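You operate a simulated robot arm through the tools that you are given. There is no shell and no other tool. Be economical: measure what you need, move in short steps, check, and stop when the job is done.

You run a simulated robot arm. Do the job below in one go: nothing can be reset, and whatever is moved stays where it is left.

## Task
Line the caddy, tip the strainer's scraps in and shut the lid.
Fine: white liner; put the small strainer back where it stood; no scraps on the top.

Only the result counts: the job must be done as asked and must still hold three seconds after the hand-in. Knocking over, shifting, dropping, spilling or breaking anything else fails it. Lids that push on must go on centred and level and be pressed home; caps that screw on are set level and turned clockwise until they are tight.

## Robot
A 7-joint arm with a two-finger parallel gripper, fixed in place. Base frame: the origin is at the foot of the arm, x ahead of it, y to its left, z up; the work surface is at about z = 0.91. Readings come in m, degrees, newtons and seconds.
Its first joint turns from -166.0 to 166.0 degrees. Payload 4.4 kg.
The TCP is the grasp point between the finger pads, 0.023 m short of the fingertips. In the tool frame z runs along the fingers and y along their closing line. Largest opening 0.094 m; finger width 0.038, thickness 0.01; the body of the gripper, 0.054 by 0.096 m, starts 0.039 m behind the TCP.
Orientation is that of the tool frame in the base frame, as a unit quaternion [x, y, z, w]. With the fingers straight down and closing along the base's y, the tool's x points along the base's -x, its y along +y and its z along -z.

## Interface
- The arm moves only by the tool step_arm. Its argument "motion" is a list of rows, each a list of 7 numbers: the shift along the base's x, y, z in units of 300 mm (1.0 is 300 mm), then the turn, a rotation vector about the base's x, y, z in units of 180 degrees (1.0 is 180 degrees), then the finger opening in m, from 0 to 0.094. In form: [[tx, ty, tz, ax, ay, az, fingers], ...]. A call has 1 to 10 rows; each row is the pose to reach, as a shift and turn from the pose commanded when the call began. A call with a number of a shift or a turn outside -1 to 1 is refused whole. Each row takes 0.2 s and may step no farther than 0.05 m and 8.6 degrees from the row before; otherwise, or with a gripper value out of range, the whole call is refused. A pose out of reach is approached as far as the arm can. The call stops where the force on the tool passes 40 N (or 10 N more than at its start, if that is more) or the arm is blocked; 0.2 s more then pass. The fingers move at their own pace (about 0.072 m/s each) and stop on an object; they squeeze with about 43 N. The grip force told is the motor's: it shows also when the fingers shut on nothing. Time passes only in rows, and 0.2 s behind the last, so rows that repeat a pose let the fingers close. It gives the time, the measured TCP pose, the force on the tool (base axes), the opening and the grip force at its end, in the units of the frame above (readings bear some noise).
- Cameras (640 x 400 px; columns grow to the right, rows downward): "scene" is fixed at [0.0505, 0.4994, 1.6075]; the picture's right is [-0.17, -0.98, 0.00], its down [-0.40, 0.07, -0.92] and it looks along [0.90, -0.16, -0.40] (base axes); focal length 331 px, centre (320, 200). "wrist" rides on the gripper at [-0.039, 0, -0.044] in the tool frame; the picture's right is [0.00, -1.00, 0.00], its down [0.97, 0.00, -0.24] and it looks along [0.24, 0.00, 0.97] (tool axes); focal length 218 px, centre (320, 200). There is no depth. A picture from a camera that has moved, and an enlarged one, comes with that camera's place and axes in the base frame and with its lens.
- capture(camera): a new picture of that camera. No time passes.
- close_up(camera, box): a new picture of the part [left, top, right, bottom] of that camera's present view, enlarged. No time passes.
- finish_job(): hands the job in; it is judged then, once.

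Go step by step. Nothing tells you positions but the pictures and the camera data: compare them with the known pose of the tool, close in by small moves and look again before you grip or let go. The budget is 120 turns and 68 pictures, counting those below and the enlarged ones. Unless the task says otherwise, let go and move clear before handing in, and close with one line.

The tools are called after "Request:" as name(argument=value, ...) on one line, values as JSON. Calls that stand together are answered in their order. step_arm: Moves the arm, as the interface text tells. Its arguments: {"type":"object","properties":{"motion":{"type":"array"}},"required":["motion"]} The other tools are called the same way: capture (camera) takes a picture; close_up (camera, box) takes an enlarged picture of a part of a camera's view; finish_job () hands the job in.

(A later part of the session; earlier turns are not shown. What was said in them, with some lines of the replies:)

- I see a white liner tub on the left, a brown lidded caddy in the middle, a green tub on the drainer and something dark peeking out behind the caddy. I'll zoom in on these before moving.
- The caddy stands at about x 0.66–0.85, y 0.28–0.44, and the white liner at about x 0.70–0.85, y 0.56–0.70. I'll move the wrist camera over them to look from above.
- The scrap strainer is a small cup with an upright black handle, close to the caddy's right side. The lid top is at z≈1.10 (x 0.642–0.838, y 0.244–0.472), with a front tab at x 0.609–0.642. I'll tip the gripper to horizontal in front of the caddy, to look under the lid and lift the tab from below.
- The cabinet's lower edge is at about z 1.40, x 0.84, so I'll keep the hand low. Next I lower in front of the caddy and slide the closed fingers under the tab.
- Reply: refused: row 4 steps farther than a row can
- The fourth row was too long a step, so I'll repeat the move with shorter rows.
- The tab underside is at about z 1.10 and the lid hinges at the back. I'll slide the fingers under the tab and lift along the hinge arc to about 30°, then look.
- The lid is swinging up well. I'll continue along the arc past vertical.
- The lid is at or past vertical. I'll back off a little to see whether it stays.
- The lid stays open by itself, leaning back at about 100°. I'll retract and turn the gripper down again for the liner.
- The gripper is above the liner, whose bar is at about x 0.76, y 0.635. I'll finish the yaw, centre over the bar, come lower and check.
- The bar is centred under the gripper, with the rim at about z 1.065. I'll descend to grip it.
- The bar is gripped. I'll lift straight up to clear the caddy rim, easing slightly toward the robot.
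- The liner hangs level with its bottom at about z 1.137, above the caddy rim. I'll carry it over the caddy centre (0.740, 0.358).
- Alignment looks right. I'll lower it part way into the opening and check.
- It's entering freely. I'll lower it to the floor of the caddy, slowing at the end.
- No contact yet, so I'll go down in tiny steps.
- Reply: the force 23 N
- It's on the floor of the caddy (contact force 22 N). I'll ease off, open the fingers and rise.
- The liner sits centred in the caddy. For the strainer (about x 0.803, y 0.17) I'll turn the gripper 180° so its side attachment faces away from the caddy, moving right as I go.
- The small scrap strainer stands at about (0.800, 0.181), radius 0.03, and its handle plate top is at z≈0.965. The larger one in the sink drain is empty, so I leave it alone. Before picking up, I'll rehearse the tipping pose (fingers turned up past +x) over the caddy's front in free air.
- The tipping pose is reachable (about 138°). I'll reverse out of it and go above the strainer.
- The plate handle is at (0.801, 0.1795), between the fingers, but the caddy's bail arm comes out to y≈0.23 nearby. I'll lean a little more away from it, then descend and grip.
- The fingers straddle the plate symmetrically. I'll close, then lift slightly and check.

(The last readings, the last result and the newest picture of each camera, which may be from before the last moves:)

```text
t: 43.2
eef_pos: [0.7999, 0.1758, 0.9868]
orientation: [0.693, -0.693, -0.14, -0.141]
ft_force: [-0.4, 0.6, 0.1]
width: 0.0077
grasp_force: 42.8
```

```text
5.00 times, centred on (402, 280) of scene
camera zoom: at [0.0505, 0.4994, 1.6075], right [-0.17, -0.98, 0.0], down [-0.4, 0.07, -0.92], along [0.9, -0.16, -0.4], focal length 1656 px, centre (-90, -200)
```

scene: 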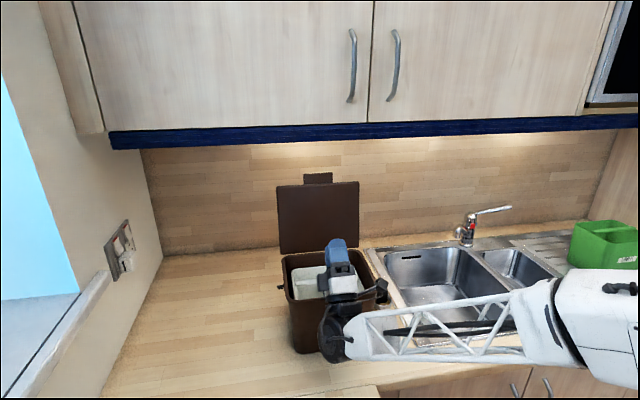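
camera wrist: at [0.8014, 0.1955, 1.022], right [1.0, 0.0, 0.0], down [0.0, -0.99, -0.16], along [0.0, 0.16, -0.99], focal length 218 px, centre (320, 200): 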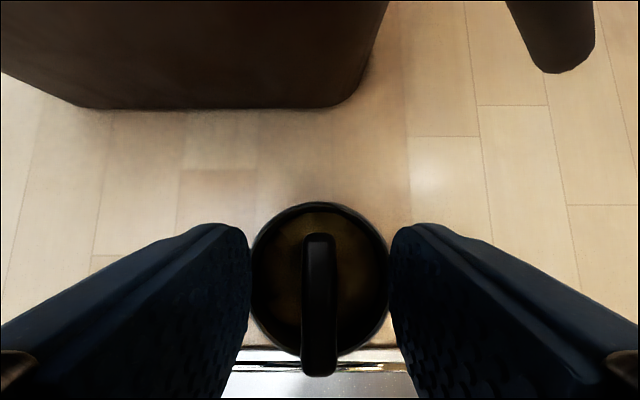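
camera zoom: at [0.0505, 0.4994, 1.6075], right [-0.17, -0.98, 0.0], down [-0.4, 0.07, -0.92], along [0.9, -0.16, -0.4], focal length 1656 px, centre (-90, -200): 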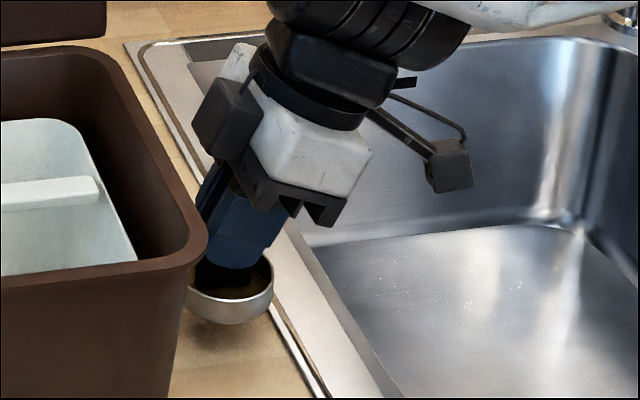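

The strainer is held level. I'll lift it gently without changing the lean, then carry it over the front half of the liner.

Request:
step_arm(motion=[[0, -0.03, 0.08, 0, 0, 0, 0.0], [-0.02, -0.06, 0.18, 0, 0, 0, 0.0], [-0.05, -0.06, 0.29, 0, 0, 0, 0.0], [-0.1, -0.06, 0.4, 0, 0, 0, 0.0], [-0.15, -0.06, 0.51, 0, 0, 0, 0.0], [-0.2, -0.06, 0.62, 0, 0, 0, 0.0], [-0.26, -0.06, 0.72, 0, 0, 0, 0.0], [-0.3, -0.06, 0.8, 0, 0, 0, 0.0], [-0.32, -0.03, 0.83, 0, 0, 0, 0.0]])

Request:
step_arm(motion=[[0, 0.05, 0, 0, 0, 0, 0.0], [0, 0.14, 0, 0, 0, 0, 0.0], [0, 0.24, 0, 0, 0, 0, 0.0], [0, 0.34, 0, 0, 0, 0, 0.0], [0, 0.44, 0, 0, 0, 0, 0.0], [0, 0.54, 0, 0, 0, 0, 0.0], [0, 0.61, 0, 0, 0, 0, 0.0], [0, 0.63, 0, 0, 0, 0, 0.0]])

Request:
close_up(camera="scene", box=[230, 150, 430, 320])

Request:
capture(camera="wrist")

```text
t: 45.2
eef_pos: [0.706, 0.1662, 1.2368]
orientation: [-0.692, 0.694, 0.14, 0.14]
ft_force: [-0.5, 0.2, -0.8]
width: 0.008
grasp_force: 42.5
```

```text
t: 47.0
eef_pos: [0.705, 0.3552, 1.2354]
orientation: [0.693, -0.693, -0.141, -0.14]
ft_force: [-0.6, -0.1, -0.7]
width: 0.0079
grasp_force: 42.6
```

```text
2.35 times, centred on (330, 235) of scene
camera zoom: at [0.0505, 0.4994, 1.6075], right [-0.17, -0.98, 0.0], down [-0.4, 0.07, -0.92], along [0.9, -0.16, -0.4], focal length 780 px, centre (296, 118)
```

zoom: 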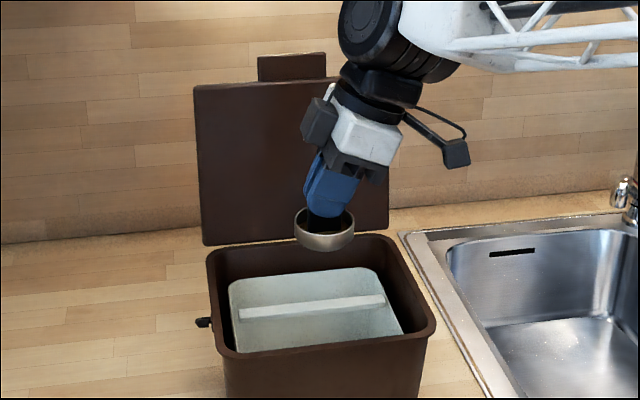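

```text
26 pictures are left
camera wrist: at [0.7054, 0.3729, 1.2923], right [1.0, 0.0, 0.0], down [0.0, -0.99, -0.16], along [0.0, 0.16, -0.99], focal length 218 px, centre (320, 200)
```

wrist: 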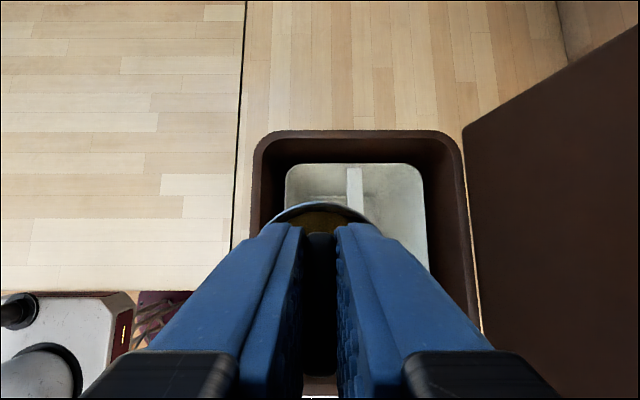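

The cup is over the front half of the liner with the scraps still in it. I'll tip it slowly toward the robot side.

Request:
step_arm(motion=[[0.01, 0, -0.02, 0, -0.03, 0, 0], [0.02, 0, -0.04, 0, -0.06, 0, 0], [0.033, 0, -0.06, 0, -0.09, 0, 0], [0.033, 0, -0.08, 0, -0.12, 0, 0], [0.033, 0, -0.1, 0, -0.15, 0, 0], [0.033, 0, -0.12, 0, -0.18, 0, 0], [0.033, 0, -0.13, 0, -0.21, 0, 0], [0.033, 0, -0.14, 0, -0.24, 0, 0], [0.033, 0, -0.15, 0, -0.27, 0, 0], [0.033, 0, -0.15, 0, -0.3, 0, 0]])

Request:
step_arm(motion=[[-0.005, 0, 0, 0, -0.03, 0, 0], [-0.01, 0, 0, 0, -0.06, 0, 0], [-0.015, 0, 0, 0, -0.09, 0, 0], [-0.025, 0, 0, 0, -0.12, 0, 0], [-0.035, 0, 0, 0, -0.15, 0, 0], [-0.045, 0, 0, 0, -0.18, 0, 0], [-0.055, 0, 0, 0, -0.21, 0, 0], [-0.065, 0, 0, 0, -0.24, 0, 0], [-0.075, 0, 0, 0, -0.27, 0, 0], [-0.08, 0, 0, 0, -0.3, 0, 0]])

Request:
close_up(camera="scene", box=[230, 180, 430, 370])

```text
t: 49.2
eef_pos: [0.7142, 0.3539, 1.1915]
orientation: [0.682, -0.554, 0.19, -0.439]
ft_force: [0.4, 0.4, -0.3]
width: 0.0079
grasp_force: 43.5
```

```text
t: 51.4
eef_pos: [0.6924, 0.3544, 1.1929]
orientation: [-0.521, 0.292, -0.478, 0.644]
ft_force: [0.0, 0.1, 0.2]
width: 0.0077
grasp_force: 42.5
```

```text
2.11 times, centred on (330, 275) of scene
camera zoom: at [0.0505, 0.4994, 1.6075], right [-0.17, -0.98, 0.0], down [-0.4, 0.07, -0.92], along [0.9, -0.16, -0.4], focal length 698 px, centre (299, 42)
```

zoom: 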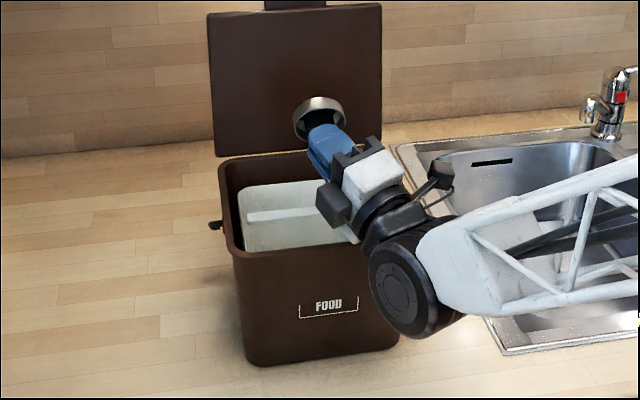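

At about 108° the cup looks dark inside. I'll tilt on to about 140°, dwell a moment and look closely.

Request:
step_arm(motion=[[-0.005, 0, 0.0, 0, -0.035, 0, 0], [-0.01, 0, 0.01, 0, -0.07, 0, 0], [-0.015, 0, 0.02, 0, -0.105, 0, 0], [-0.02, 0, 0.02, 0, -0.14, 0, 0], [-0.02, 0, 0.02, 0, -0.175, 0, 0], [-0.02, 0, 0.02, 0, -0.175, 0, 0], [-0.02, 0, 0.02, 0, -0.175, 0, 0]])

Request:
close_up(camera="scene", box=[280, 200, 376, 260])

Request:
capture(camera="wrist")

```text
t: 53.0
eef_pos: [0.6842, 0.3559, 1.1979]
orientation: [-0.371, 0.108, -0.602, 0.699]
ft_force: [0.2, 0.1, -1.0]
width: 0.0076
grasp_force: 42.7
```

```text
6.67 times, centred on (328, 230) of scene
camera zoom: at [0.0505, 0.4994, 1.6075], right [-0.17, -0.98, 0.0], down [-0.4, 0.07, -0.92], along [0.9, -0.16, -0.4], focal length 2209 px, centre (267, 0)
```

zoom: 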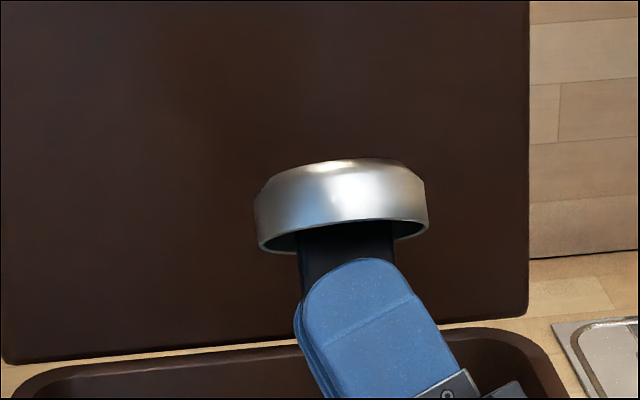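

```text
23 pictures are left
camera wrist: at [0.6494, 0.3733, 1.1554], right [-0.76, 0.0, 0.65], down [0.1, -0.99, 0.12], along [0.64, 0.16, 0.75], focal length 218 px, centre (320, 200)
```

wrist: 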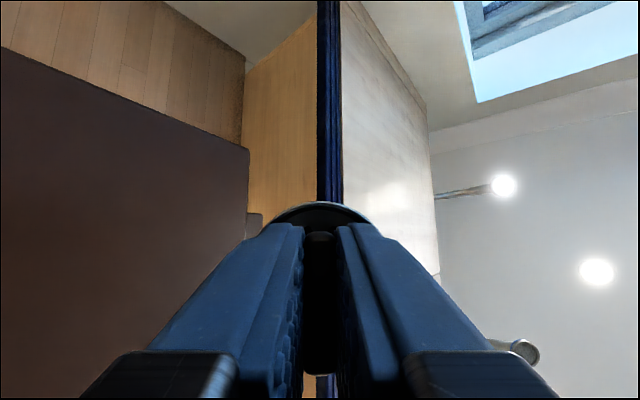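

The strainer is inverted and looks empty. I'll turn it back upright over the caddy and inspect both it and the liner.

Request:
step_arm(motion=[[0.02, 0, -0.01, 0, 0.04, 0, 0], [0.03, 0, -0.01, 0, 0.08, 0, 0], [0.04, 0, -0.01, 0, 0.12, 0, 0], [0.05, 0, -0.01, 0, 0.16, 0, 0], [0.06, 0, -0.01, 0, 0.2, 0, 0], [0.07, 0, -0.01, 0, 0.24, 0, 0], [0.08, 0, 0, 0, 0.28, 0, 0], [0.09, 0, 0, 0, 0.32, 0, 0], [0.1, 0, 0, 0, 0.36, 0, 0], [0.1, 0, 0.02, 0, 0.4, 0, 0]])

Request:
step_arm(motion=[[0, 0, 0.02, 0, 0.04, 0, 0], [0, 0, 0.04, 0, 0.08, 0, 0], [0, 0, 0.06, 0, 0.12, 0, 0], [0, 0, 0.08, 0, 0.16, 0, 0], [0, 0, 0.1, 0, 0.2, 0, 0], [-0.01, 0, 0.12, 0, 0.24, 0, 0], [-0.02, 0, 0.13, 0, 0.28, 0, 0], [-0.03, 0, 0.13, 0, 0.32, 0, 0], [-0.033, 0, 0.13, 0, 0.34, 0, 0], [-0.033, 0, 0.13, 0, 0.375, 0, 0]])

Request:
capture(camera="wrist")

Request:
close_up(camera="scene", box=[270, 210, 390, 310])

```text
t: 55.2
eef_pos: [0.7152, 0.3556, 1.2041]
orientation: [0.655, -0.499, 0.267, -0.501]
ft_force: [-1.1, -0.1, -0.2]
width: 0.0079
grasp_force: 43.0
```

```text
t: 57.4
eef_pos: [0.7047, 0.3553, 1.2416]
orientation: [-0.692, 0.693, 0.141, 0.14]
ft_force: [0.1, 0.5, 0.2]
width: 0.0077
grasp_force: 43.0
```

```text
22 pictures are left
camera wrist: at [0.7057, 0.3732, 1.2988], right [1.0, 0.0, 0.0], down [0.0, -0.99, -0.16], along [0.0, 0.16, -0.99], focal length 218 px, centre (320, 200)
```

wrist: 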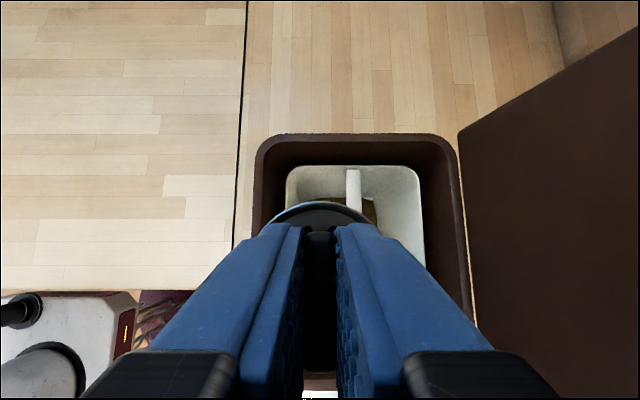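

```text
4.00 times, centred on (330, 260) of scene
camera zoom: at [0.0505, 0.4994, 1.6075], right [-0.17, -0.98, 0.0], down [-0.4, 0.07, -0.92], along [0.9, -0.16, -0.4], focal length 1325 px, centre (280, -40)
```

zoom: 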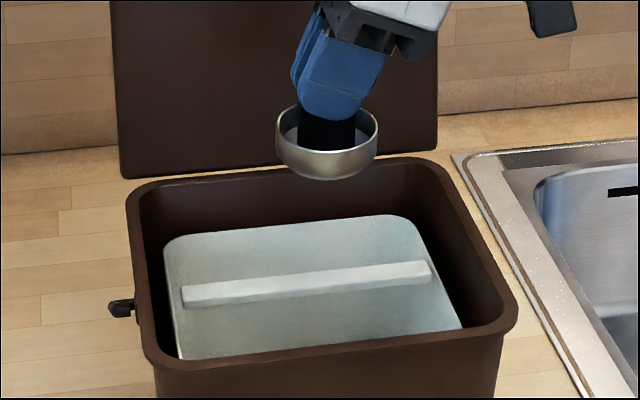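

The cup is empty and clean, and the scraps are in the liner. I'll carry the strainer back along the same path.

Request:
step_arm(motion=[[0, -0.12, 0, 0, 0, 0, 0], [0, -0.26, 0, 0, 0, 0, 0], [0, -0.4, 0, 0, 0, 0, 0], [0, -0.54, 0, 0, 0, 0, 0], [0, -0.64, -0.01, 0, 0, 0, 0], [0.02, -0.66, -0.06, 0, 0, 0, 0], [0.06, -0.66, -0.16, 0, 0, 0, 0], [0.12, -0.66, -0.28, 0, 0, 0, 0], [0.19, -0.66, -0.4, 0, 0, 0, 0], [0.25, -0.66, -0.52, 0, 0, 0, 0]])

Request:
step_arm(motion=[[0.05, 0.0, -0.1, 0, 0, 0, 0], [0.07, 0.0, -0.2, 0, 0, 0, 0], [0.07, 0.03, -0.28, 0, 0, 0, 0], [0.07, 0.06, -0.34, 0, 0, 0, 0]])

Request:
close_up(camera="scene", box=[354, 240, 450, 320])

```text
t: 59.6
eef_pos: [0.7791, 0.1564, 1.0887]
orientation: [0.693, -0.693, -0.14, -0.14]
ft_force: [-0.2, -0.6, 0.0]
width: 0.0074
grasp_force: 42.9
```

```text
t: 60.6
eef_pos: [0.8006, 0.174, 0.9852]
orientation: [-0.693, 0.693, 0.14, 0.141]
ft_force: [0.1, -0.5, 0.1]
width: 0.0077
grasp_force: 43.3
```

```text
5.00 times, centred on (402, 280) of scene
camera zoom: at [0.0505, 0.4994, 1.6075], right [-0.17, -0.98, 0.0], down [-0.4, 0.07, -0.92], along [0.9, -0.16, -0.4], focal length 1656 px, centre (-90, -200)
```

zoom: 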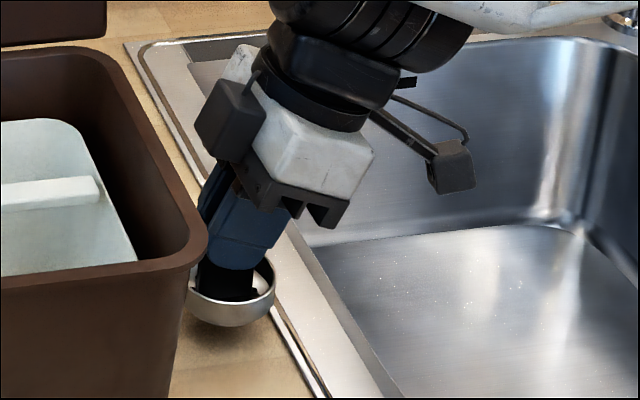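

It matches the lifted pose from before. I'll lower the last 18 mm in fine steps.

Request:
step_arm(motion=[[0, 0.005, -0.03, 0, 0, 0, 0], [0, 0.01, -0.048, 0, 0, 0, 0], [0, 0.01, -0.054, 0, 0, 0, 0], [0, 0.01, -0.058, 0, 0, 0, 0], [0, 0.01, -0.061, 0, 0, 0, 0]])

Request:
close_up(camera="scene", box=[354, 240, 450, 320])

```text
t: 61.8
eef_pos: [0.8012, 0.1773, 0.9655]
orientation: [0.693, -0.693, -0.141, -0.14]
ft_force: [-0.2, 1.6, 3.7]
width: 0.0078
grasp_force: 42.6
```

```text
5.00 times, centred on (402, 280) of scene
camera zoom: at [0.0505, 0.4994, 1.6075], right [-0.17, -0.98, 0.0], down [-0.4, 0.07, -0.92], along [0.9, -0.16, -0.4], focal length 1656 px, centre (-90, -200)
```

zoom: 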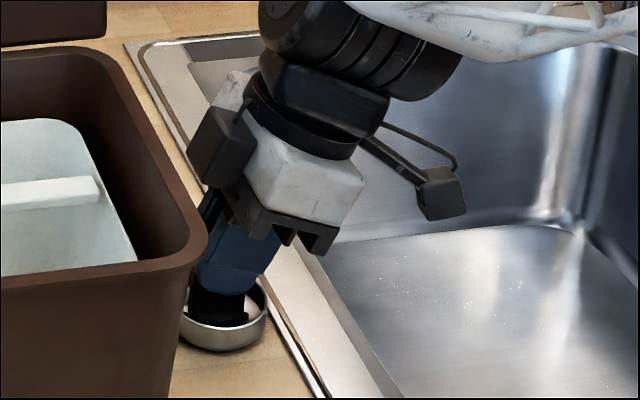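

It's resting on the worktop in its original spot. I'll open the fingers and withdraw along the lean.

Request:
step_arm(motion=[[0, 0, -0.002, 0, 0, 0, 0.0], [0, 0, -0.002, 0, 0, 0, 0.03], [0, 0, -0.002, 0, 0, 0, 0.045], [0, 0, -0.002, 0, 0, 0, 0.045], [0, -0.02, 0.05, 0, 0, 0, 0.045], [0, -0.05, 0.15, 0, 0, 0, 0.045], [0, -0.08, 0.3, 0, 0, 0, 0.045], [-0.03, -0.08, 0.45, 0, 0, 0, 0.045], [-0.06, -0.08, 0.6, 0, 0, 0, 0.045], [-0.1, -0.08, 0.75, 0, 0, 0, 0.045]])

Request:
capture(camera="wrist")

Request:
close_up(camera="scene", box=[340, 260, 436, 320])

```text
t: 64.0
eef_pos: [0.7721, 0.1546, 1.1906]
orientation: [-0.693, 0.693, 0.141, 0.14]
ft_force: [-0.3, 0.3, -0.5]
width: 0.0452
grasp_force: 0.1
```

```text
18 pictures are left
camera wrist: at [0.7719, 0.1722, 1.247], right [1.0, 0.0, 0.0], down [0.0, -0.99, -0.16], along [0.0, 0.16, -0.99], focal length 218 px, centre (320, 200)
```

wrist: 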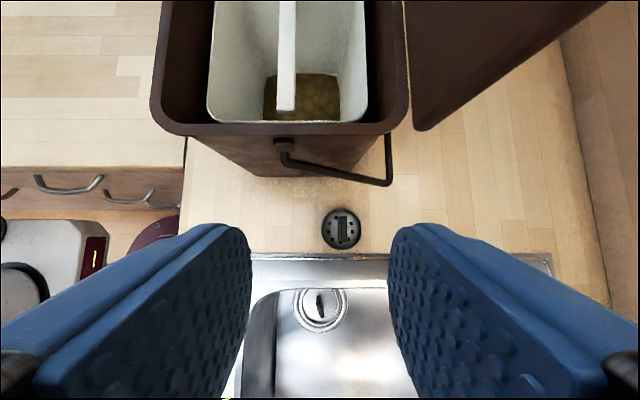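

```text
6.67 times, centred on (388, 290) of scene
camera zoom: at [0.0505, 0.4994, 1.6075], right [-0.17, -0.98, 0.0], down [-0.4, 0.07, -0.92], along [0.9, -0.16, -0.4], focal length 2209 px, centre (-133, -400)
```

zoom: 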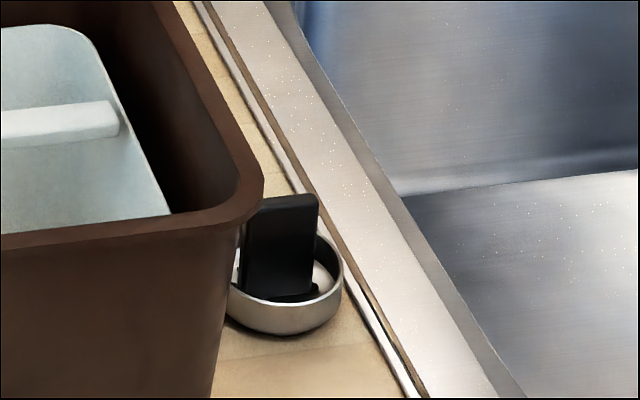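

The strainer is back in place and empty, and the scraps lie in the white liner. To shut the lid under control I'll turn the gripper to horizontal (+x, closing along y) so I can hold the raised tab by its sides.

Request:
step_arm(motion=[[-0.1, 0.03, 0.08, -0.0424, 0, 0, 0.045], [-0.22, 0.06, 0.16, -0.0848, 0, 0, 0.045], [-0.34, 0.1, 0.24, -0.1273, 0, 0, 0.045], [-0.48, 0.14, 0.28, -0.1273, 0, 0, 0.045], [-0.62, 0.18, 0.3, -0.1273, 0, 0, 0.045], [-0.74, 0.25, 0.3, -0.1273, 0, 0, 0.045]])

Request:
step_arm(motion=[[0, 0.04, 0, 0, 0, -0.046, 0.045], [0, 0.08, 0, 0, 0, -0.092, 0.045], [0, 0.13, 0, 0, 0, -0.138, 0.045], [0, 0.18, 0, 0, 0, -0.184, 0.045], [0, 0.23, 0, 0, 0, -0.23, 0.045], [0, 0.28, 0, 0, 0, -0.276, 0.045], [0, 0.33, 0, 0, 0, -0.322, 0.045], [0, 0.38, 0, 0, 0, -0.368, 0.045], [0, 0.43, 0, 0, 0, -0.414, 0.045], [0, 0.43, 0, 0, 0, -0.46, 0.045]])

Request:
step_arm(motion=[[0, 0, 0, 0, 0, -0.04, 0.094]])

Request:
step_arm(motion=[[0, 0, 0, 0, -0.046, 0, 0.094], [0, 0, 0, 0, -0.092, 0, 0.094], [0, 0, 0, 0, -0.138, 0, 0.094], [0, 0, 0, 0, -0.184, 0, 0.094], [0, 0, 0, 0, -0.23, 0, 0.094], [0, 0, 0, 0, -0.276, 0, 0.094], [0, 0, 0, 0, -0.322, 0, 0.094], [0, 0, 0, 0, -0.368, 0, 0.094], [0, 0, 0, 0, -0.414, 0, 0.094], [0, 0, 0, 0, -0.46, 0, 0.094]])

Request:
step_arm(motion=[[0.1, 0, 0.03, 0, -0.04, 0, 0.094], [0.26, 0, 0.06, 0, -0.04, 0, 0.094], [0.42, 0, 0.1, 0, -0.04, 0, 0.094], [0.56, 0, 0.11, 0, -0.04, 0, 0.094]])

Request:
capture(camera="wrist")

Request:
capture(camera="scene")

```text
t: 65.4
eef_pos: [0.5463, 0.2283, 1.2799]
orientation: [-0.706, 0.708, 0.0, 0.001]
ft_force: [-0.3, 0.3, -0.1]
width: 0.0454
grasp_force: 0.0
```

```text
t: 67.6
eef_pos: [0.5489, 0.3572, 1.2813]
orientation: [-0.06, 0.998, 0.0, 0.0]
ft_force: [-0.1, -0.5, -0.8]
width: 0.045
grasp_force: 0.0
```

```text
t: 68.0
eef_pos: [0.5488, 0.3565, 1.2822]
orientation: [0.001, 1.0, 0.001, -0.001]
ft_force: [-0.6, 0.2, 0.4]
width: 0.094
grasp_force: 0.0
```

```text
t: 70.2
eef_pos: [0.5486, 0.3572, 1.2826]
orientation: [-0.001, 0.75, 0.002, 0.662]
ft_force: [-0.1, 0.7, 0.2]
width: 0.0939
grasp_force: 0.1
```

```text
t: 71.2
eef_pos: [0.7159, 0.3569, 1.3157]
orientation: [0.001, 0.707, 0.0, 0.707]
ft_force: [0.1, -0.7, 0.6]
width: 0.094
grasp_force: 0.0
```

```text
16 pictures are left
camera wrist: at [0.6728, 0.3558, 1.3552], right [0.0, -1.0, 0.0], down [-0.24, 0.0, -0.97], along [0.97, 0.0, -0.24], focal length 218 px, centre (320, 200)
```

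wrist: 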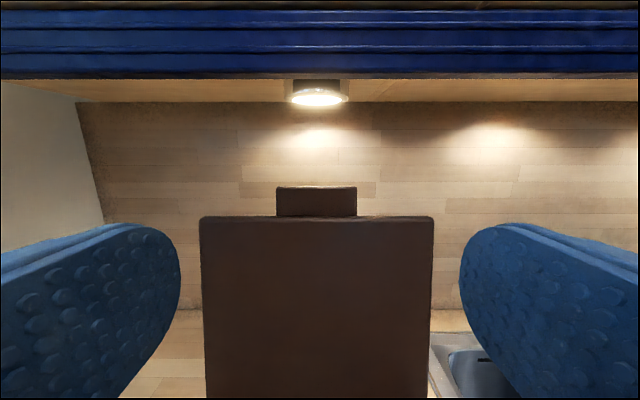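

```text
15 pictures are left
```

scene: 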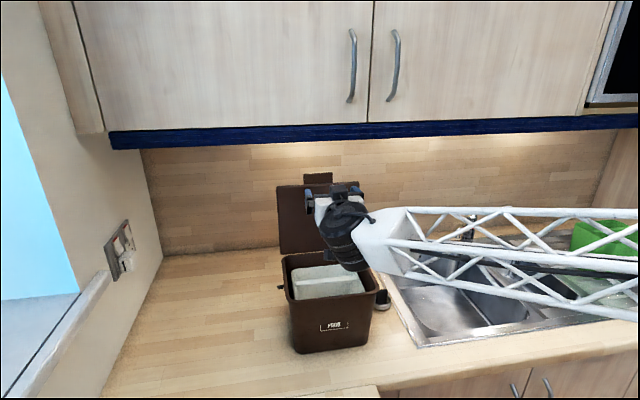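

The lid's top edge is at x≈0.875, z≈1.288, and the tab runs up to z≈1.317, centred on y≈0.359. I'll advance with the fingers on either side of the tab, just above the lid edge.

Request:
step_arm(motion=[[0.15, 0.006, 0.006, 0, 0, 0, 0.094], [0.3, 0.006, 0.006, 0, 0, 0, 0.094], [0.42, 0.006, 0.006, 0, 0, 0, 0.094], [0.52, 0.006, 0.006, 0, 0, 0, 0.094]])

Request:
capture(camera="wrist")

Request:
close_up(camera="scene", box=[260, 140, 400, 228])

```text
t: 72.2
eef_pos: [0.8736, 0.359, 1.3169]
orientation: [0.001, 0.707, -0.001, 0.707]
ft_force: [0.4, 0.3, 0.5]
width: 0.0938
grasp_force: 0.0
```

```text
14 pictures are left
camera wrist: at [0.8312, 0.359, 1.3572], right [0.0, -1.0, 0.0], down [-0.24, 0.0, -0.97], along [0.97, 0.0, -0.24], focal length 218 px, centre (320, 200)
```

wrist: 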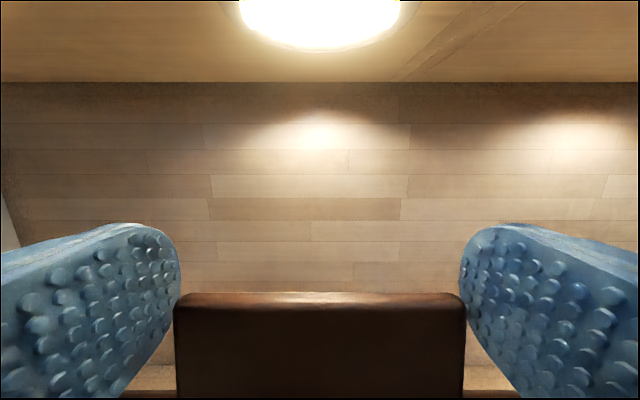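

```text
4.55 times, centred on (330, 184) of scene
camera zoom: at [0.0505, 0.4994, 1.6075], right [-0.17, -0.98, 0.0], down [-0.4, 0.07, -0.92], along [0.9, -0.16, -0.4], focal length 1506 px, centre (274, 273)
```

zoom: 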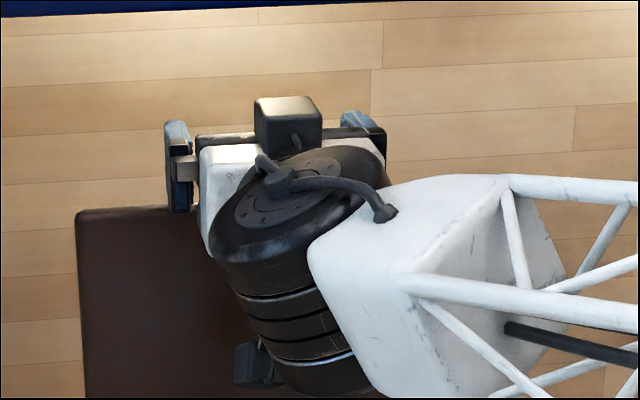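

The tab is centred between the fingers. I'll lower 3 mm and close on it.

Request:
step_arm(motion=[[0.015, 0, -0.01, 0, 0, 0, 0.094], [0.015, 0, -0.01, 0, 0, 0, 0.06], [0.015, 0, -0.01, 0, 0, 0, 0.06], [0.015, 0, -0.01, 0, 0, 0, 0.06]])

```text
t: 73.2
eef_pos: [0.878, 0.3596, 1.313]
orientation: [-0.001, 0.707, 0.001, 0.707]
ft_force: [1.3, 0.6, 0.1]
width: 0.0797
grasp_force: 43.3
```

The tab is held (0.080 m). I'll swing the lid down along its hinge arc, about (0.838, 1.097) with radius 0.22, letting it pivot in the pads.

Request:
step_arm(motion=[[-0.108, 0, 0.012, 0, 0, 0, 0.06], [-0.21, 0, 0.008, 0, 0, 0, 0.06], [-0.311, 0, -0.009, 0, 0, 0, 0.06], [-0.408, 0, -0.041, 0, 0, 0, 0.06], [-0.5, 0, -0.086, 0, 0, 0, 0.06]])

Request:
close_up(camera="scene", box=[250, 160, 410, 360])

```text
t: 74.2
eef_pos: [0.7527, 0.3581, 1.3119]
orientation: [0.002, 0.702, 0.001, 0.712]
ft_force: [-1.2, 1.0, 2.4]
width: 0.0798
grasp_force: 42.9
stopped in row 5: the force on the tool passed its limit (the readings are from after the stop); the commanded pose is now the measured one
```

```text
2.00 times, centred on (330, 260) of scene
camera zoom: at [0.0505, 0.4994, 1.6075], right [-0.17, -0.98, 0.0], down [-0.4, 0.07, -0.92], along [0.9, -0.16, -0.4], focal length 663 px, centre (300, 80)
```

zoom: 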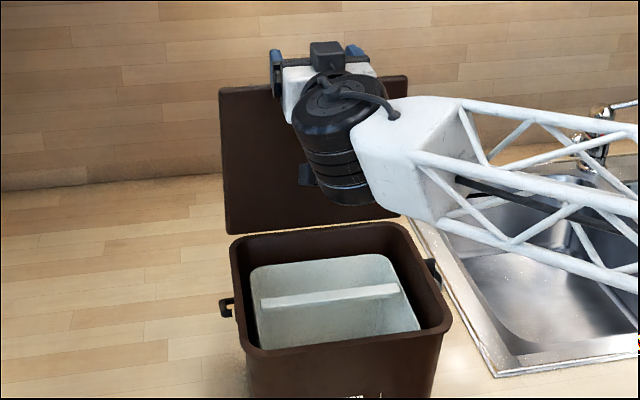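

The arm stopped on force, and the caddy looks to have shifted. I'll look before doing anything more.

Request:
capture(camera="scene")

Request:
capture(camera="wrist")

```text
11 pictures are left
```

scene: 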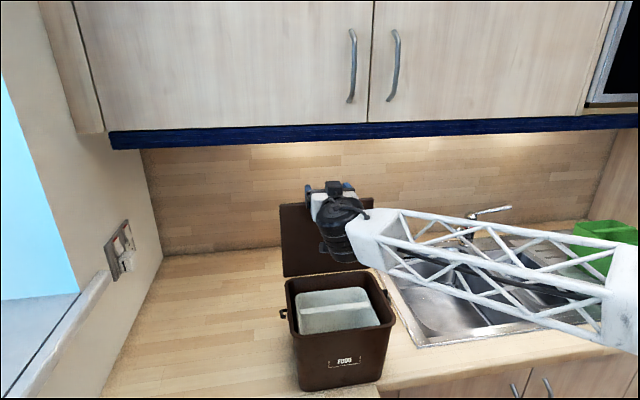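

```text
10 pictures are left
camera wrist: at [0.7094, 0.358, 1.3506], right [0.0, -1.0, 0.0], down [-0.23, 0.0, -0.97], along [0.97, 0.0, -0.23], focal length 218 px, centre (320, 200)
```

wrist: 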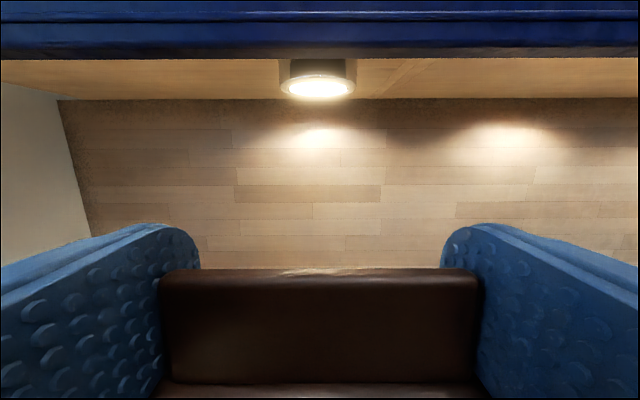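

The grip held the lid rigid, so it didn't pivot, and the caddy slid about 0.12 m toward the robot, upright and still with the liner inside. I'll push it straight back the same distance with the same grip.

Request:
step_arm(motion=[[0.01, 0.003, 0.003, 0, 0.0044, 0, 0.06], [0.09, 0.003, 0.003, 0, 0.0044, 0, 0.06], [0.17, 0.003, 0.003, 0, 0.0044, 0, 0.06], [0.25, 0.003, 0.003, 0, 0.0044, 0, 0.06], [0.33, 0.003, 0.003, 0, 0.0044, 0, 0.06], [0.39, 0.003, 0.003, 0, 0.0044, 0, 0.06], [0.416, 0.003, 0.003, 0, 0.0044, 0, 0.06]])

Request:
close_up(camera="scene", box=[240, 240, 432, 360])

```text
t: 75.8
eef_pos: [0.8786, 0.3579, 1.3106]
orientation: [0.002, 0.708, 0.001, 0.706]
ft_force: [-2.4, -0.2, -0.3]
width: 0.0797
grasp_force: 43.3
```

```text
3.33 times, centred on (336, 300) of scene
camera zoom: at [0.0505, 0.4994, 1.6075], right [-0.17, -0.98, 0.0], down [-0.4, 0.07, -0.92], along [0.9, -0.16, -0.4], focal length 1104 px, centre (267, -133)
```

zoom: 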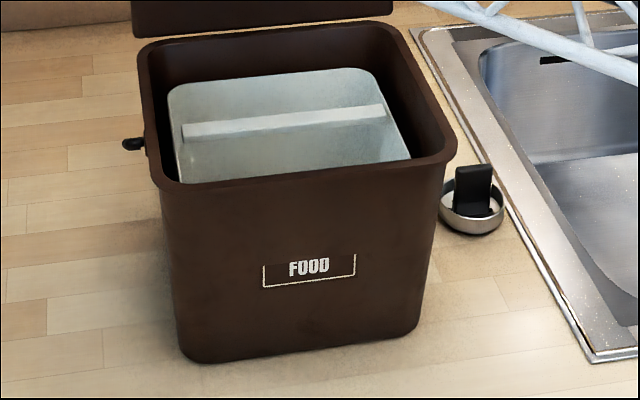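

The caddy is upright but now sits about 15 mm farther back than it originally stood, by comparison with the earlier identical close-up. I'll pull it forward 15 mm and compare again.

Request:
step_arm(motion=[[-0.017, 0, 0, 0, 0, 0, 0.06], [-0.034, 0, 0, 0, 0, 0, 0.06], [-0.052, 0, 0, 0, 0, 0, 0.06]])

Request:
close_up(camera="scene", box=[240, 240, 432, 360])

```text
t: 76.7
eef_pos: [0.8635, 0.3608, 1.3113]
orientation: [0.003, 0.708, 0.0, 0.706]
ft_force: [1.0, 0.1, -0.5]
width: 0.0799
grasp_force: 43.1
```

```text
3.33 times, centred on (336, 300) of scene
camera zoom: at [0.0505, 0.4994, 1.6075], right [-0.17, -0.98, 0.0], down [-0.4, 0.07, -0.92], along [0.9, -0.16, -0.4], focal length 1104 px, centre (267, -133)
```

zoom: 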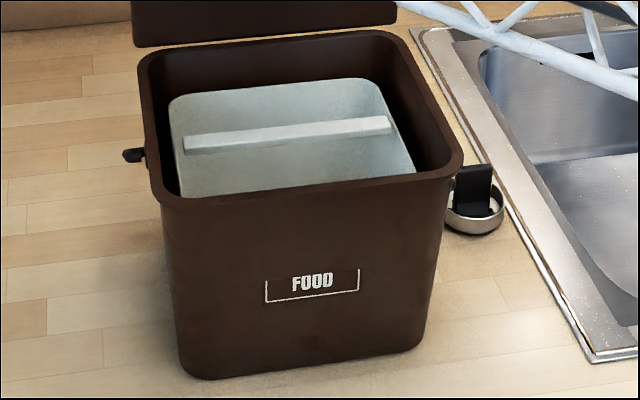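

The caddy is back on its original spot to within about a millimetre. I'll release the tab, back off, and close the lid with open fingers straddling its right edge instead, so nothing is clamped.

Request:
step_arm(motion=[[0, 0, 0, 0, 0, 0, 0.094], [0, 0, 0, 0, 0, 0, 0.094], [0, 0, 0.01, 0, 0, 0, 0.094], [-0.15, 0, 0.01, 0, 0, 0, 0.094], [-0.3, -0.03, 0.01, 0, 0, 0, 0.09], [-0.45, -0.1, 0.0, 0, 0, 0, 0.06], [-0.6, -0.2, 0, 0, 0, 0, 0.06], [-0.75, -0.3, 0, 0, 0, 0, 0.06], [-0.9, -0.38, 0, 0, 0, 0, 0.06]])

Request:
capture(camera="wrist")

```text
refused: row 7 steps farther than a row can; nothing moved
```

```text
7 pictures are left
camera wrist: at [0.8195, 0.359, 1.3509], right [0.0, -1.0, 0.0], down [-0.24, 0.0, -0.97], along [0.97, 0.0, -0.24], focal length 218 px, centre (320, 200)
```

wrist: 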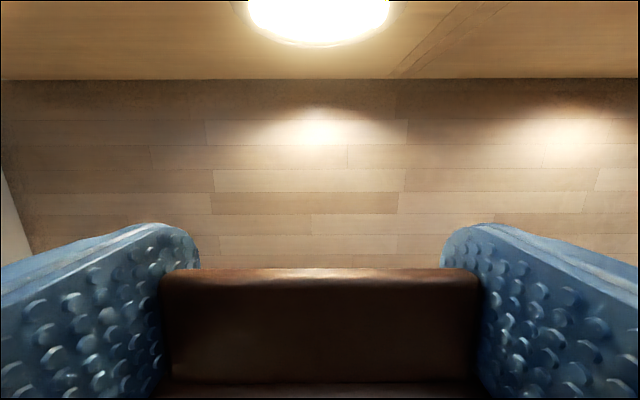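

One row was too long, so nothing moved. I'll repeat it with shorter rows.

Request:
step_arm(motion=[[0, 0, 0, 0, 0, 0, 0.094], [0, 0, 0, 0, 0, 0, 0.094], [0, 0, 0.01, 0, 0, 0, 0.094], [-0.14, 0, 0.01, 0, 0, 0, 0.094], [-0.28, -0.03, 0.01, 0, 0, 0, 0.09], [-0.42, -0.08, 0.0, 0, 0, 0, 0.06], [-0.55, -0.16, 0, 0, 0, 0, 0.06], [-0.68, -0.24, 0, 0, 0, 0, 0.06], [-0.8, -0.34, 0, 0, 0, 0, 0.06], [-0.92, -0.44, 0, 0, 0, 0, 0.06]])

Request:
capture(camera="scene")

```text
t: 78.8
eef_pos: [0.5855, 0.2269, 1.311]
orientation: [0.002, 0.708, 0.0, 0.706]
ft_force: [-0.2, 0.0, -0.4]
width: 0.0602
grasp_force: 0.0
```

```text
6 pictures are left
```

scene: 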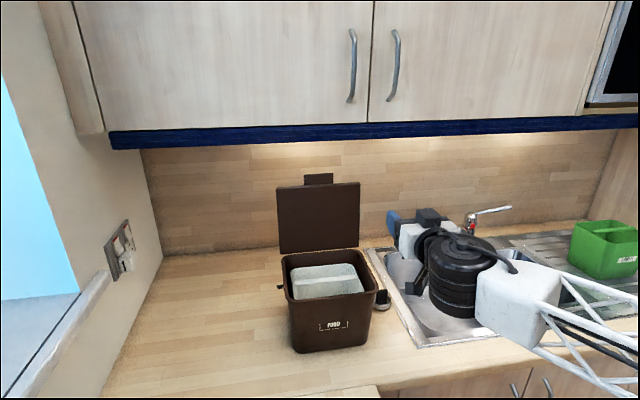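

The lid is open at its stop and the caddy is in place. Next I yaw the gripper so the fingers point +y (left), off to the right of the lid.

Request:
step_arm(motion=[[0.0, -0.08, -0.02, 0, 0, 0.046, 0.06], [0.0, -0.16, -0.04, 0, 0, 0.092, 0.06], [0.02, -0.24, -0.06, 0, 0, 0.138, 0.06], [0.06, -0.32, -0.08, 0, 0, 0.184, 0.06], [0.12, -0.4, -0.1, 0, 0, 0.23, 0.06], [0.2, -0.46, -0.12, 0, 0, 0.276, 0.06], [0.28, -0.5, -0.14, 0, 0, 0.322, 0.06], [0.36, -0.53, -0.16, 0, 0, 0.368, 0.06], [0.44, -0.55, -0.18, 0, 0, 0.414, 0.06], [0.5, -0.55, -0.2, 0, 0, 0.46, 0.06]])

Request:
step_arm(motion=[[0.1, 0, 0, 0, 0, 0.04, 0.06], [0.22, 0, -0.01, 0, 0, 0.04, 0.06], [0.34, 0, -0.02, 0, 0, 0.04, 0.06], [0.45, 0.03, -0.02, 0, 0, 0.04, 0.06], [0.45, 0.15, -0.02, 0, 0, 0.04, 0.06], [0.45, 0.27, -0.02, 0, 0, 0.04, 0.06], [0.45, 0.37, -0.02, 0, 0, 0.04, 0.06]])

Request:
capture(camera="wrist")

```text
t: 81.0
eef_pos: [0.6804, 0.0711, 1.3515]
orientation: [-0.507, 0.496, 0.426, 0.562]
ft_force: [2.0, 0.6, -1.0]
width: 0.06
grasp_force: 0.1
out of reach, approached as far as the arm can: row 2, 3
```

```text
t: 82.7
eef_pos: [0.8713, 0.174, 1.243]
orientation: [-0.499, 0.502, 0.5, 0.499]
ft_force: [-0.2, 0.0, -1.0]
width: 0.0599
grasp_force: 0.1
```

```text
5 pictures are left
camera wrist: at [0.8727, 0.1287, 1.2833], right [1.0, 0.0, 0.0], down [-0.01, -0.24, -0.97], along [0.0, 0.97, -0.24], focal length 218 px, centre (320, 200)
```

wrist: 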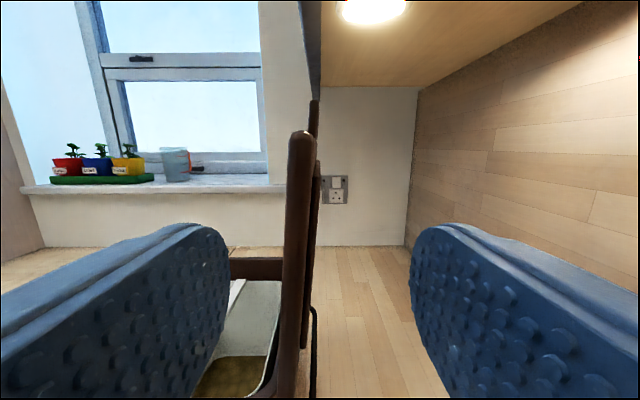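

The lid's edge sits between the open fingers. I'll advance so they straddle it, then sweep along the hinge arc, rolling with the lid.

Request:
step_arm(motion=[[0, 0.12, 0, 0, 0, 0, 0.06], [0, 0.25, 0, 0, 0, 0, 0.06]])

Request:
step_arm(motion=[[-0.034, 0, 0.006, 0, -0.022, 0, 0.06], [-0.067, 0, 0.011, 0, -0.044, 0, 0.06], [-0.1, 0, 0.013, 0, -0.066, 0, 0.06], [-0.136, 0, 0.013, 0, -0.089, 0, 0.06], [-0.17, 0, 0.009, 0, -0.111, 0, 0.06], [-0.203, 0, 0.004, 0, -0.133, 0, 0.06], [-0.236, 0, -0.004, 0, -0.155, 0, 0.06], [-0.27, 0, -0.013, 0, -0.178, 0, 0.06]])

Request:
capture(camera="scene")

```text
t: 83.2
eef_pos: [0.871, 0.2491, 1.2451]
orientation: [-0.498, 0.503, 0.499, 0.5]
ft_force: [-0.2, 0.7, -0.4]
width: 0.0599
grasp_force: 0.2
```

```text
t: 85.0
eef_pos: [0.7905, 0.2485, 1.2409]
orientation: [0.618, -0.344, -0.343, -0.618]
ft_force: [0.6, 0.8, 0.0]
width: 0.0599
grasp_force: 0.0
```

```text
4 pictures are left
```

scene: 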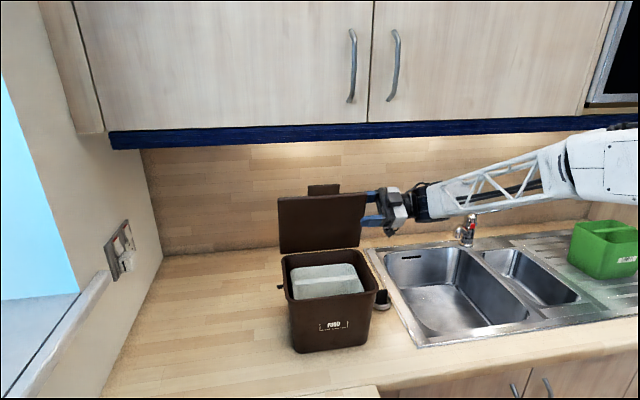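

The lid is coming forward and the caddy hasn't moved. I'll continue down the arc.

Request:
step_arm(motion=[[-0.032, 0, -0.012, 0, -0.022, 0, 0.06], [-0.063, 0, -0.027, 0, -0.044, 0, 0.06], [-0.092, 0, -0.044, 0, -0.067, 0, 0.06], [-0.121, 0, -0.062, 0, -0.089, 0, 0.06], [-0.148, 0, -0.083, 0, -0.111, 0, 0.06], [-0.175, 0, -0.105, 0, -0.133, 0, 0.06], [-0.198, 0, -0.13, 0, -0.155, 0, 0.06], [-0.221, 0, -0.155, 0, -0.178, 0, 0.06]])

Request:
step_arm(motion=[[-0.02, 0, -0.028, 0, -0.022, 0, 0.06], [-0.039, 0, -0.056, 0, -0.044, 0, 0.06], [-0.055, 0, -0.086, 0, -0.067, 0, 0.06], [-0.07, 0, -0.117, 0, -0.089, 0, 0.06]])

Request:
close_up(camera="scene", box=[240, 200, 432, 360])

```text
t: 86.8
eef_pos: [0.7235, 0.2488, 1.1949]
orientation: [-0.689, 0.161, 0.158, 0.689]
ft_force: [-0.2, 0.5, 0.8]
width: 0.0599
grasp_force: 0.0
```

```text
t: 87.8
eef_pos: [0.7036, 0.2487, 1.1613]
orientation: [-0.704, 0.062, 0.061, 0.705]
ft_force: [-0.3, 0.8, -0.3]
width: 0.0599
grasp_force: 0.2
```

```text
2.50 times, centred on (336, 280) of scene
camera zoom: at [0.0505, 0.4994, 1.6075], right [-0.17, -0.98, 0.0], down [-0.4, 0.07, -0.92], along [0.9, -0.16, -0.4], focal length 828 px, centre (280, 0)
```

zoom: 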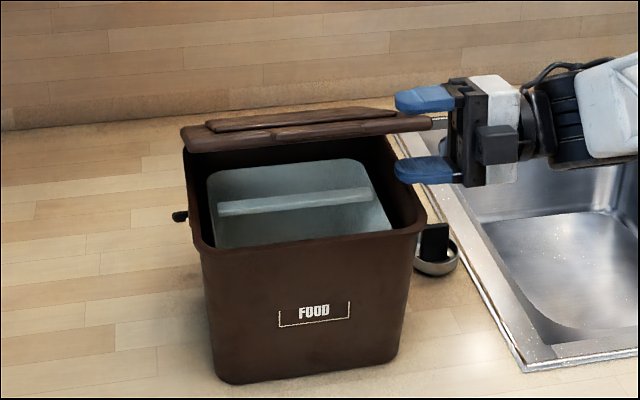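

The lid is nearly down and is holding in the gap. I'll withdraw the fingers, close them, and press the lid down from above near its front right edge.

Request:
step_arm(motion=[[0, -0.1, 0, 0, 0, 0, 0.06], [0, -0.24, 0, 0, 0, 0, 0.06], [0, -0.24, 0.1, 0, 0, 0, 0.0], [-0.05, -0.24, 0.24, 0, -0.022, 0, 0.0], [-0.1, -0.24, 0.24, 0, -0.055, 0, 0.0], [-0.1, -0.12, 0.24, 0, -0.055, 0, 0.0], [-0.1, 0.0, 0.24, 0, -0.055, 0, 0.0], [-0.1, 0.08, 0.24, 0, -0.055, 0, 0.0]])

Request:
step_arm(motion=[[0, 0, -0.06, 0, 0, 0, 0.0], [0, 0, -0.12, 0, 0, 0, 0.0], [0, 0, -0.18, 0, 0, 0, 0.0], [0, 0, -0.24, 0, 0, 0, 0.0], [0, 0, -0.28, 0, 0, 0, 0.0], [0, 0, -0.32, 0, 0, 0, 0.0], [0, 0, -0.35, 0, 0, 0, 0.0], [0, 0, -0.37, 0, 0, 0, 0.0]])

Request:
close_up(camera="scene", box=[240, 200, 432, 360])

```text
t: 89.7
eef_pos: [0.6746, 0.2733, 1.2317]
orientation: [-0.706, 0.003, 0.0, 0.708]
ft_force: [0.1, 0.3, 0.6]
width: 0.0
grasp_force: 42.6
```

```text
t: 91.5
eef_pos: [0.6734, 0.2738, 1.1212]
orientation: [-0.706, 0.002, 0.0, 0.708]
ft_force: [-1.5, -1.6, 6.8]
width: 0.0
grasp_force: 42.6
```

```text
2.50 times, centred on (336, 280) of scene
camera zoom: at [0.0505, 0.4994, 1.6075], right [-0.17, -0.98, 0.0], down [-0.4, 0.07, -0.92], along [0.9, -0.16, -0.4], focal length 828 px, centre (280, 0)
```

zoom: 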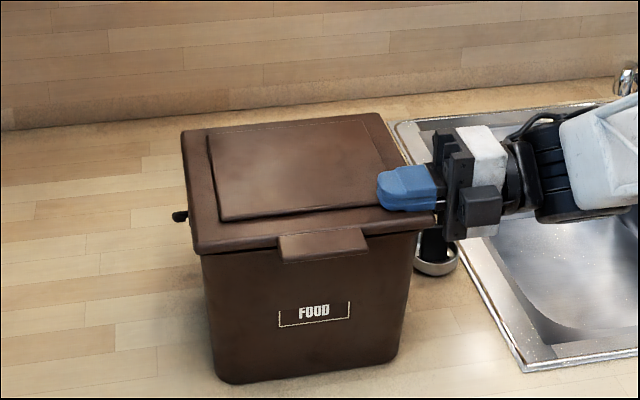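

The lid is down with about 7 N of contact. I'll give it a slightly firmer press, then rise and move clear.

Request:
step_arm(motion=[[0, 0, -0.004, 0, 0, 0, 0.0], [0, 0, -0.006, 0, 0, 0, 0.0]])

Request:
step_arm(motion=[[0, 0, 0.08, 0, 0, 0, 0.0], [0, 0, 0.2, 0, 0, 0, 0.0], [0, -0.1, 0.34, 0, 0, 0, 0.0], [0, -0.24, 0.4, 0, 0, 0, 0.0], [0, -0.38, 0.42, 0, 0, 0, 0.0], [0, -0.5, 0.42, 0, 0, 0, 0.0]])

Request:
close_up(camera="scene", box=[240, 240, 432, 360])

```text
t: 92.0
eef_pos: [0.6724, 0.2726, 1.1214]
orientation: [-0.706, 0.001, 0.0, 0.708]
ft_force: [4.7, -2.6, 24.9]
width: 0.0002
grasp_force: 42.8
```

```text
refused: row 3 steps farther than a row can; nothing moved
```

```text
3.33 times, centred on (336, 300) of scene
camera zoom: at [0.0505, 0.4994, 1.6075], right [-0.17, -0.98, 0.0], down [-0.4, 0.07, -0.92], along [0.9, -0.16, -0.4], focal length 1104 px, centre (267, -133)
```

zoom: 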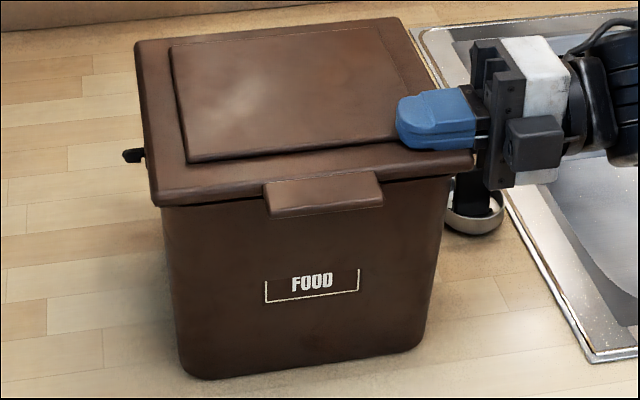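

The lid is shut and in the same place as in the original view. I'll lift off with shorter rows.

Request:
step_arm(motion=[[0, 0, 0.06, 0, 0, 0, 0.0], [0, 0, 0.18, 0, 0, 0, 0.0], [0, -0.02, 0.3, 0, 0, 0, 0.0], [0, -0.12, 0.38, 0, 0, 0, 0.0], [0, -0.25, 0.4, 0, 0, 0, 0.0], [0, -0.38, 0.4, 0, 0, 0, 0.0], [0, -0.5, 0.4, 0, 0, 0, 0.0]])

Request:
capture(camera="scene")

```text
t: 93.7
eef_pos: [0.6726, 0.1234, 1.2378]
orientation: [-0.706, 0.002, 0.001, 0.708]
ft_force: [0.0, 0.0, -0.3]
width: 0.0
grasp_force: 42.7
```

```text
0 pictures are left
```

scene: 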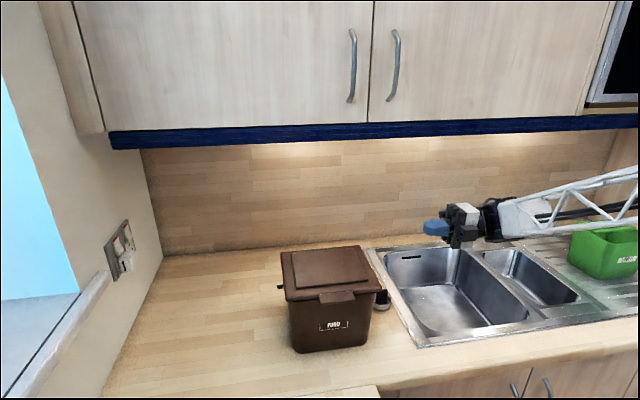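

The caddy is shut on its original spot, the strainer is back beside it, the worktop is clean and the arm is clear. I'm handing in.

Request:
finish_job()

```text
The job is handed in.
```

The caddy has the white liner in it, the strainer's scraps are in the liner, the lid is pressed shut, and the empty small strainer is back where it stood with no scraps visible on the worktop; my first try at shutting the lid dragged the caddy about 0.12 m, and I slid it back to within about a millimetre by the pictures.
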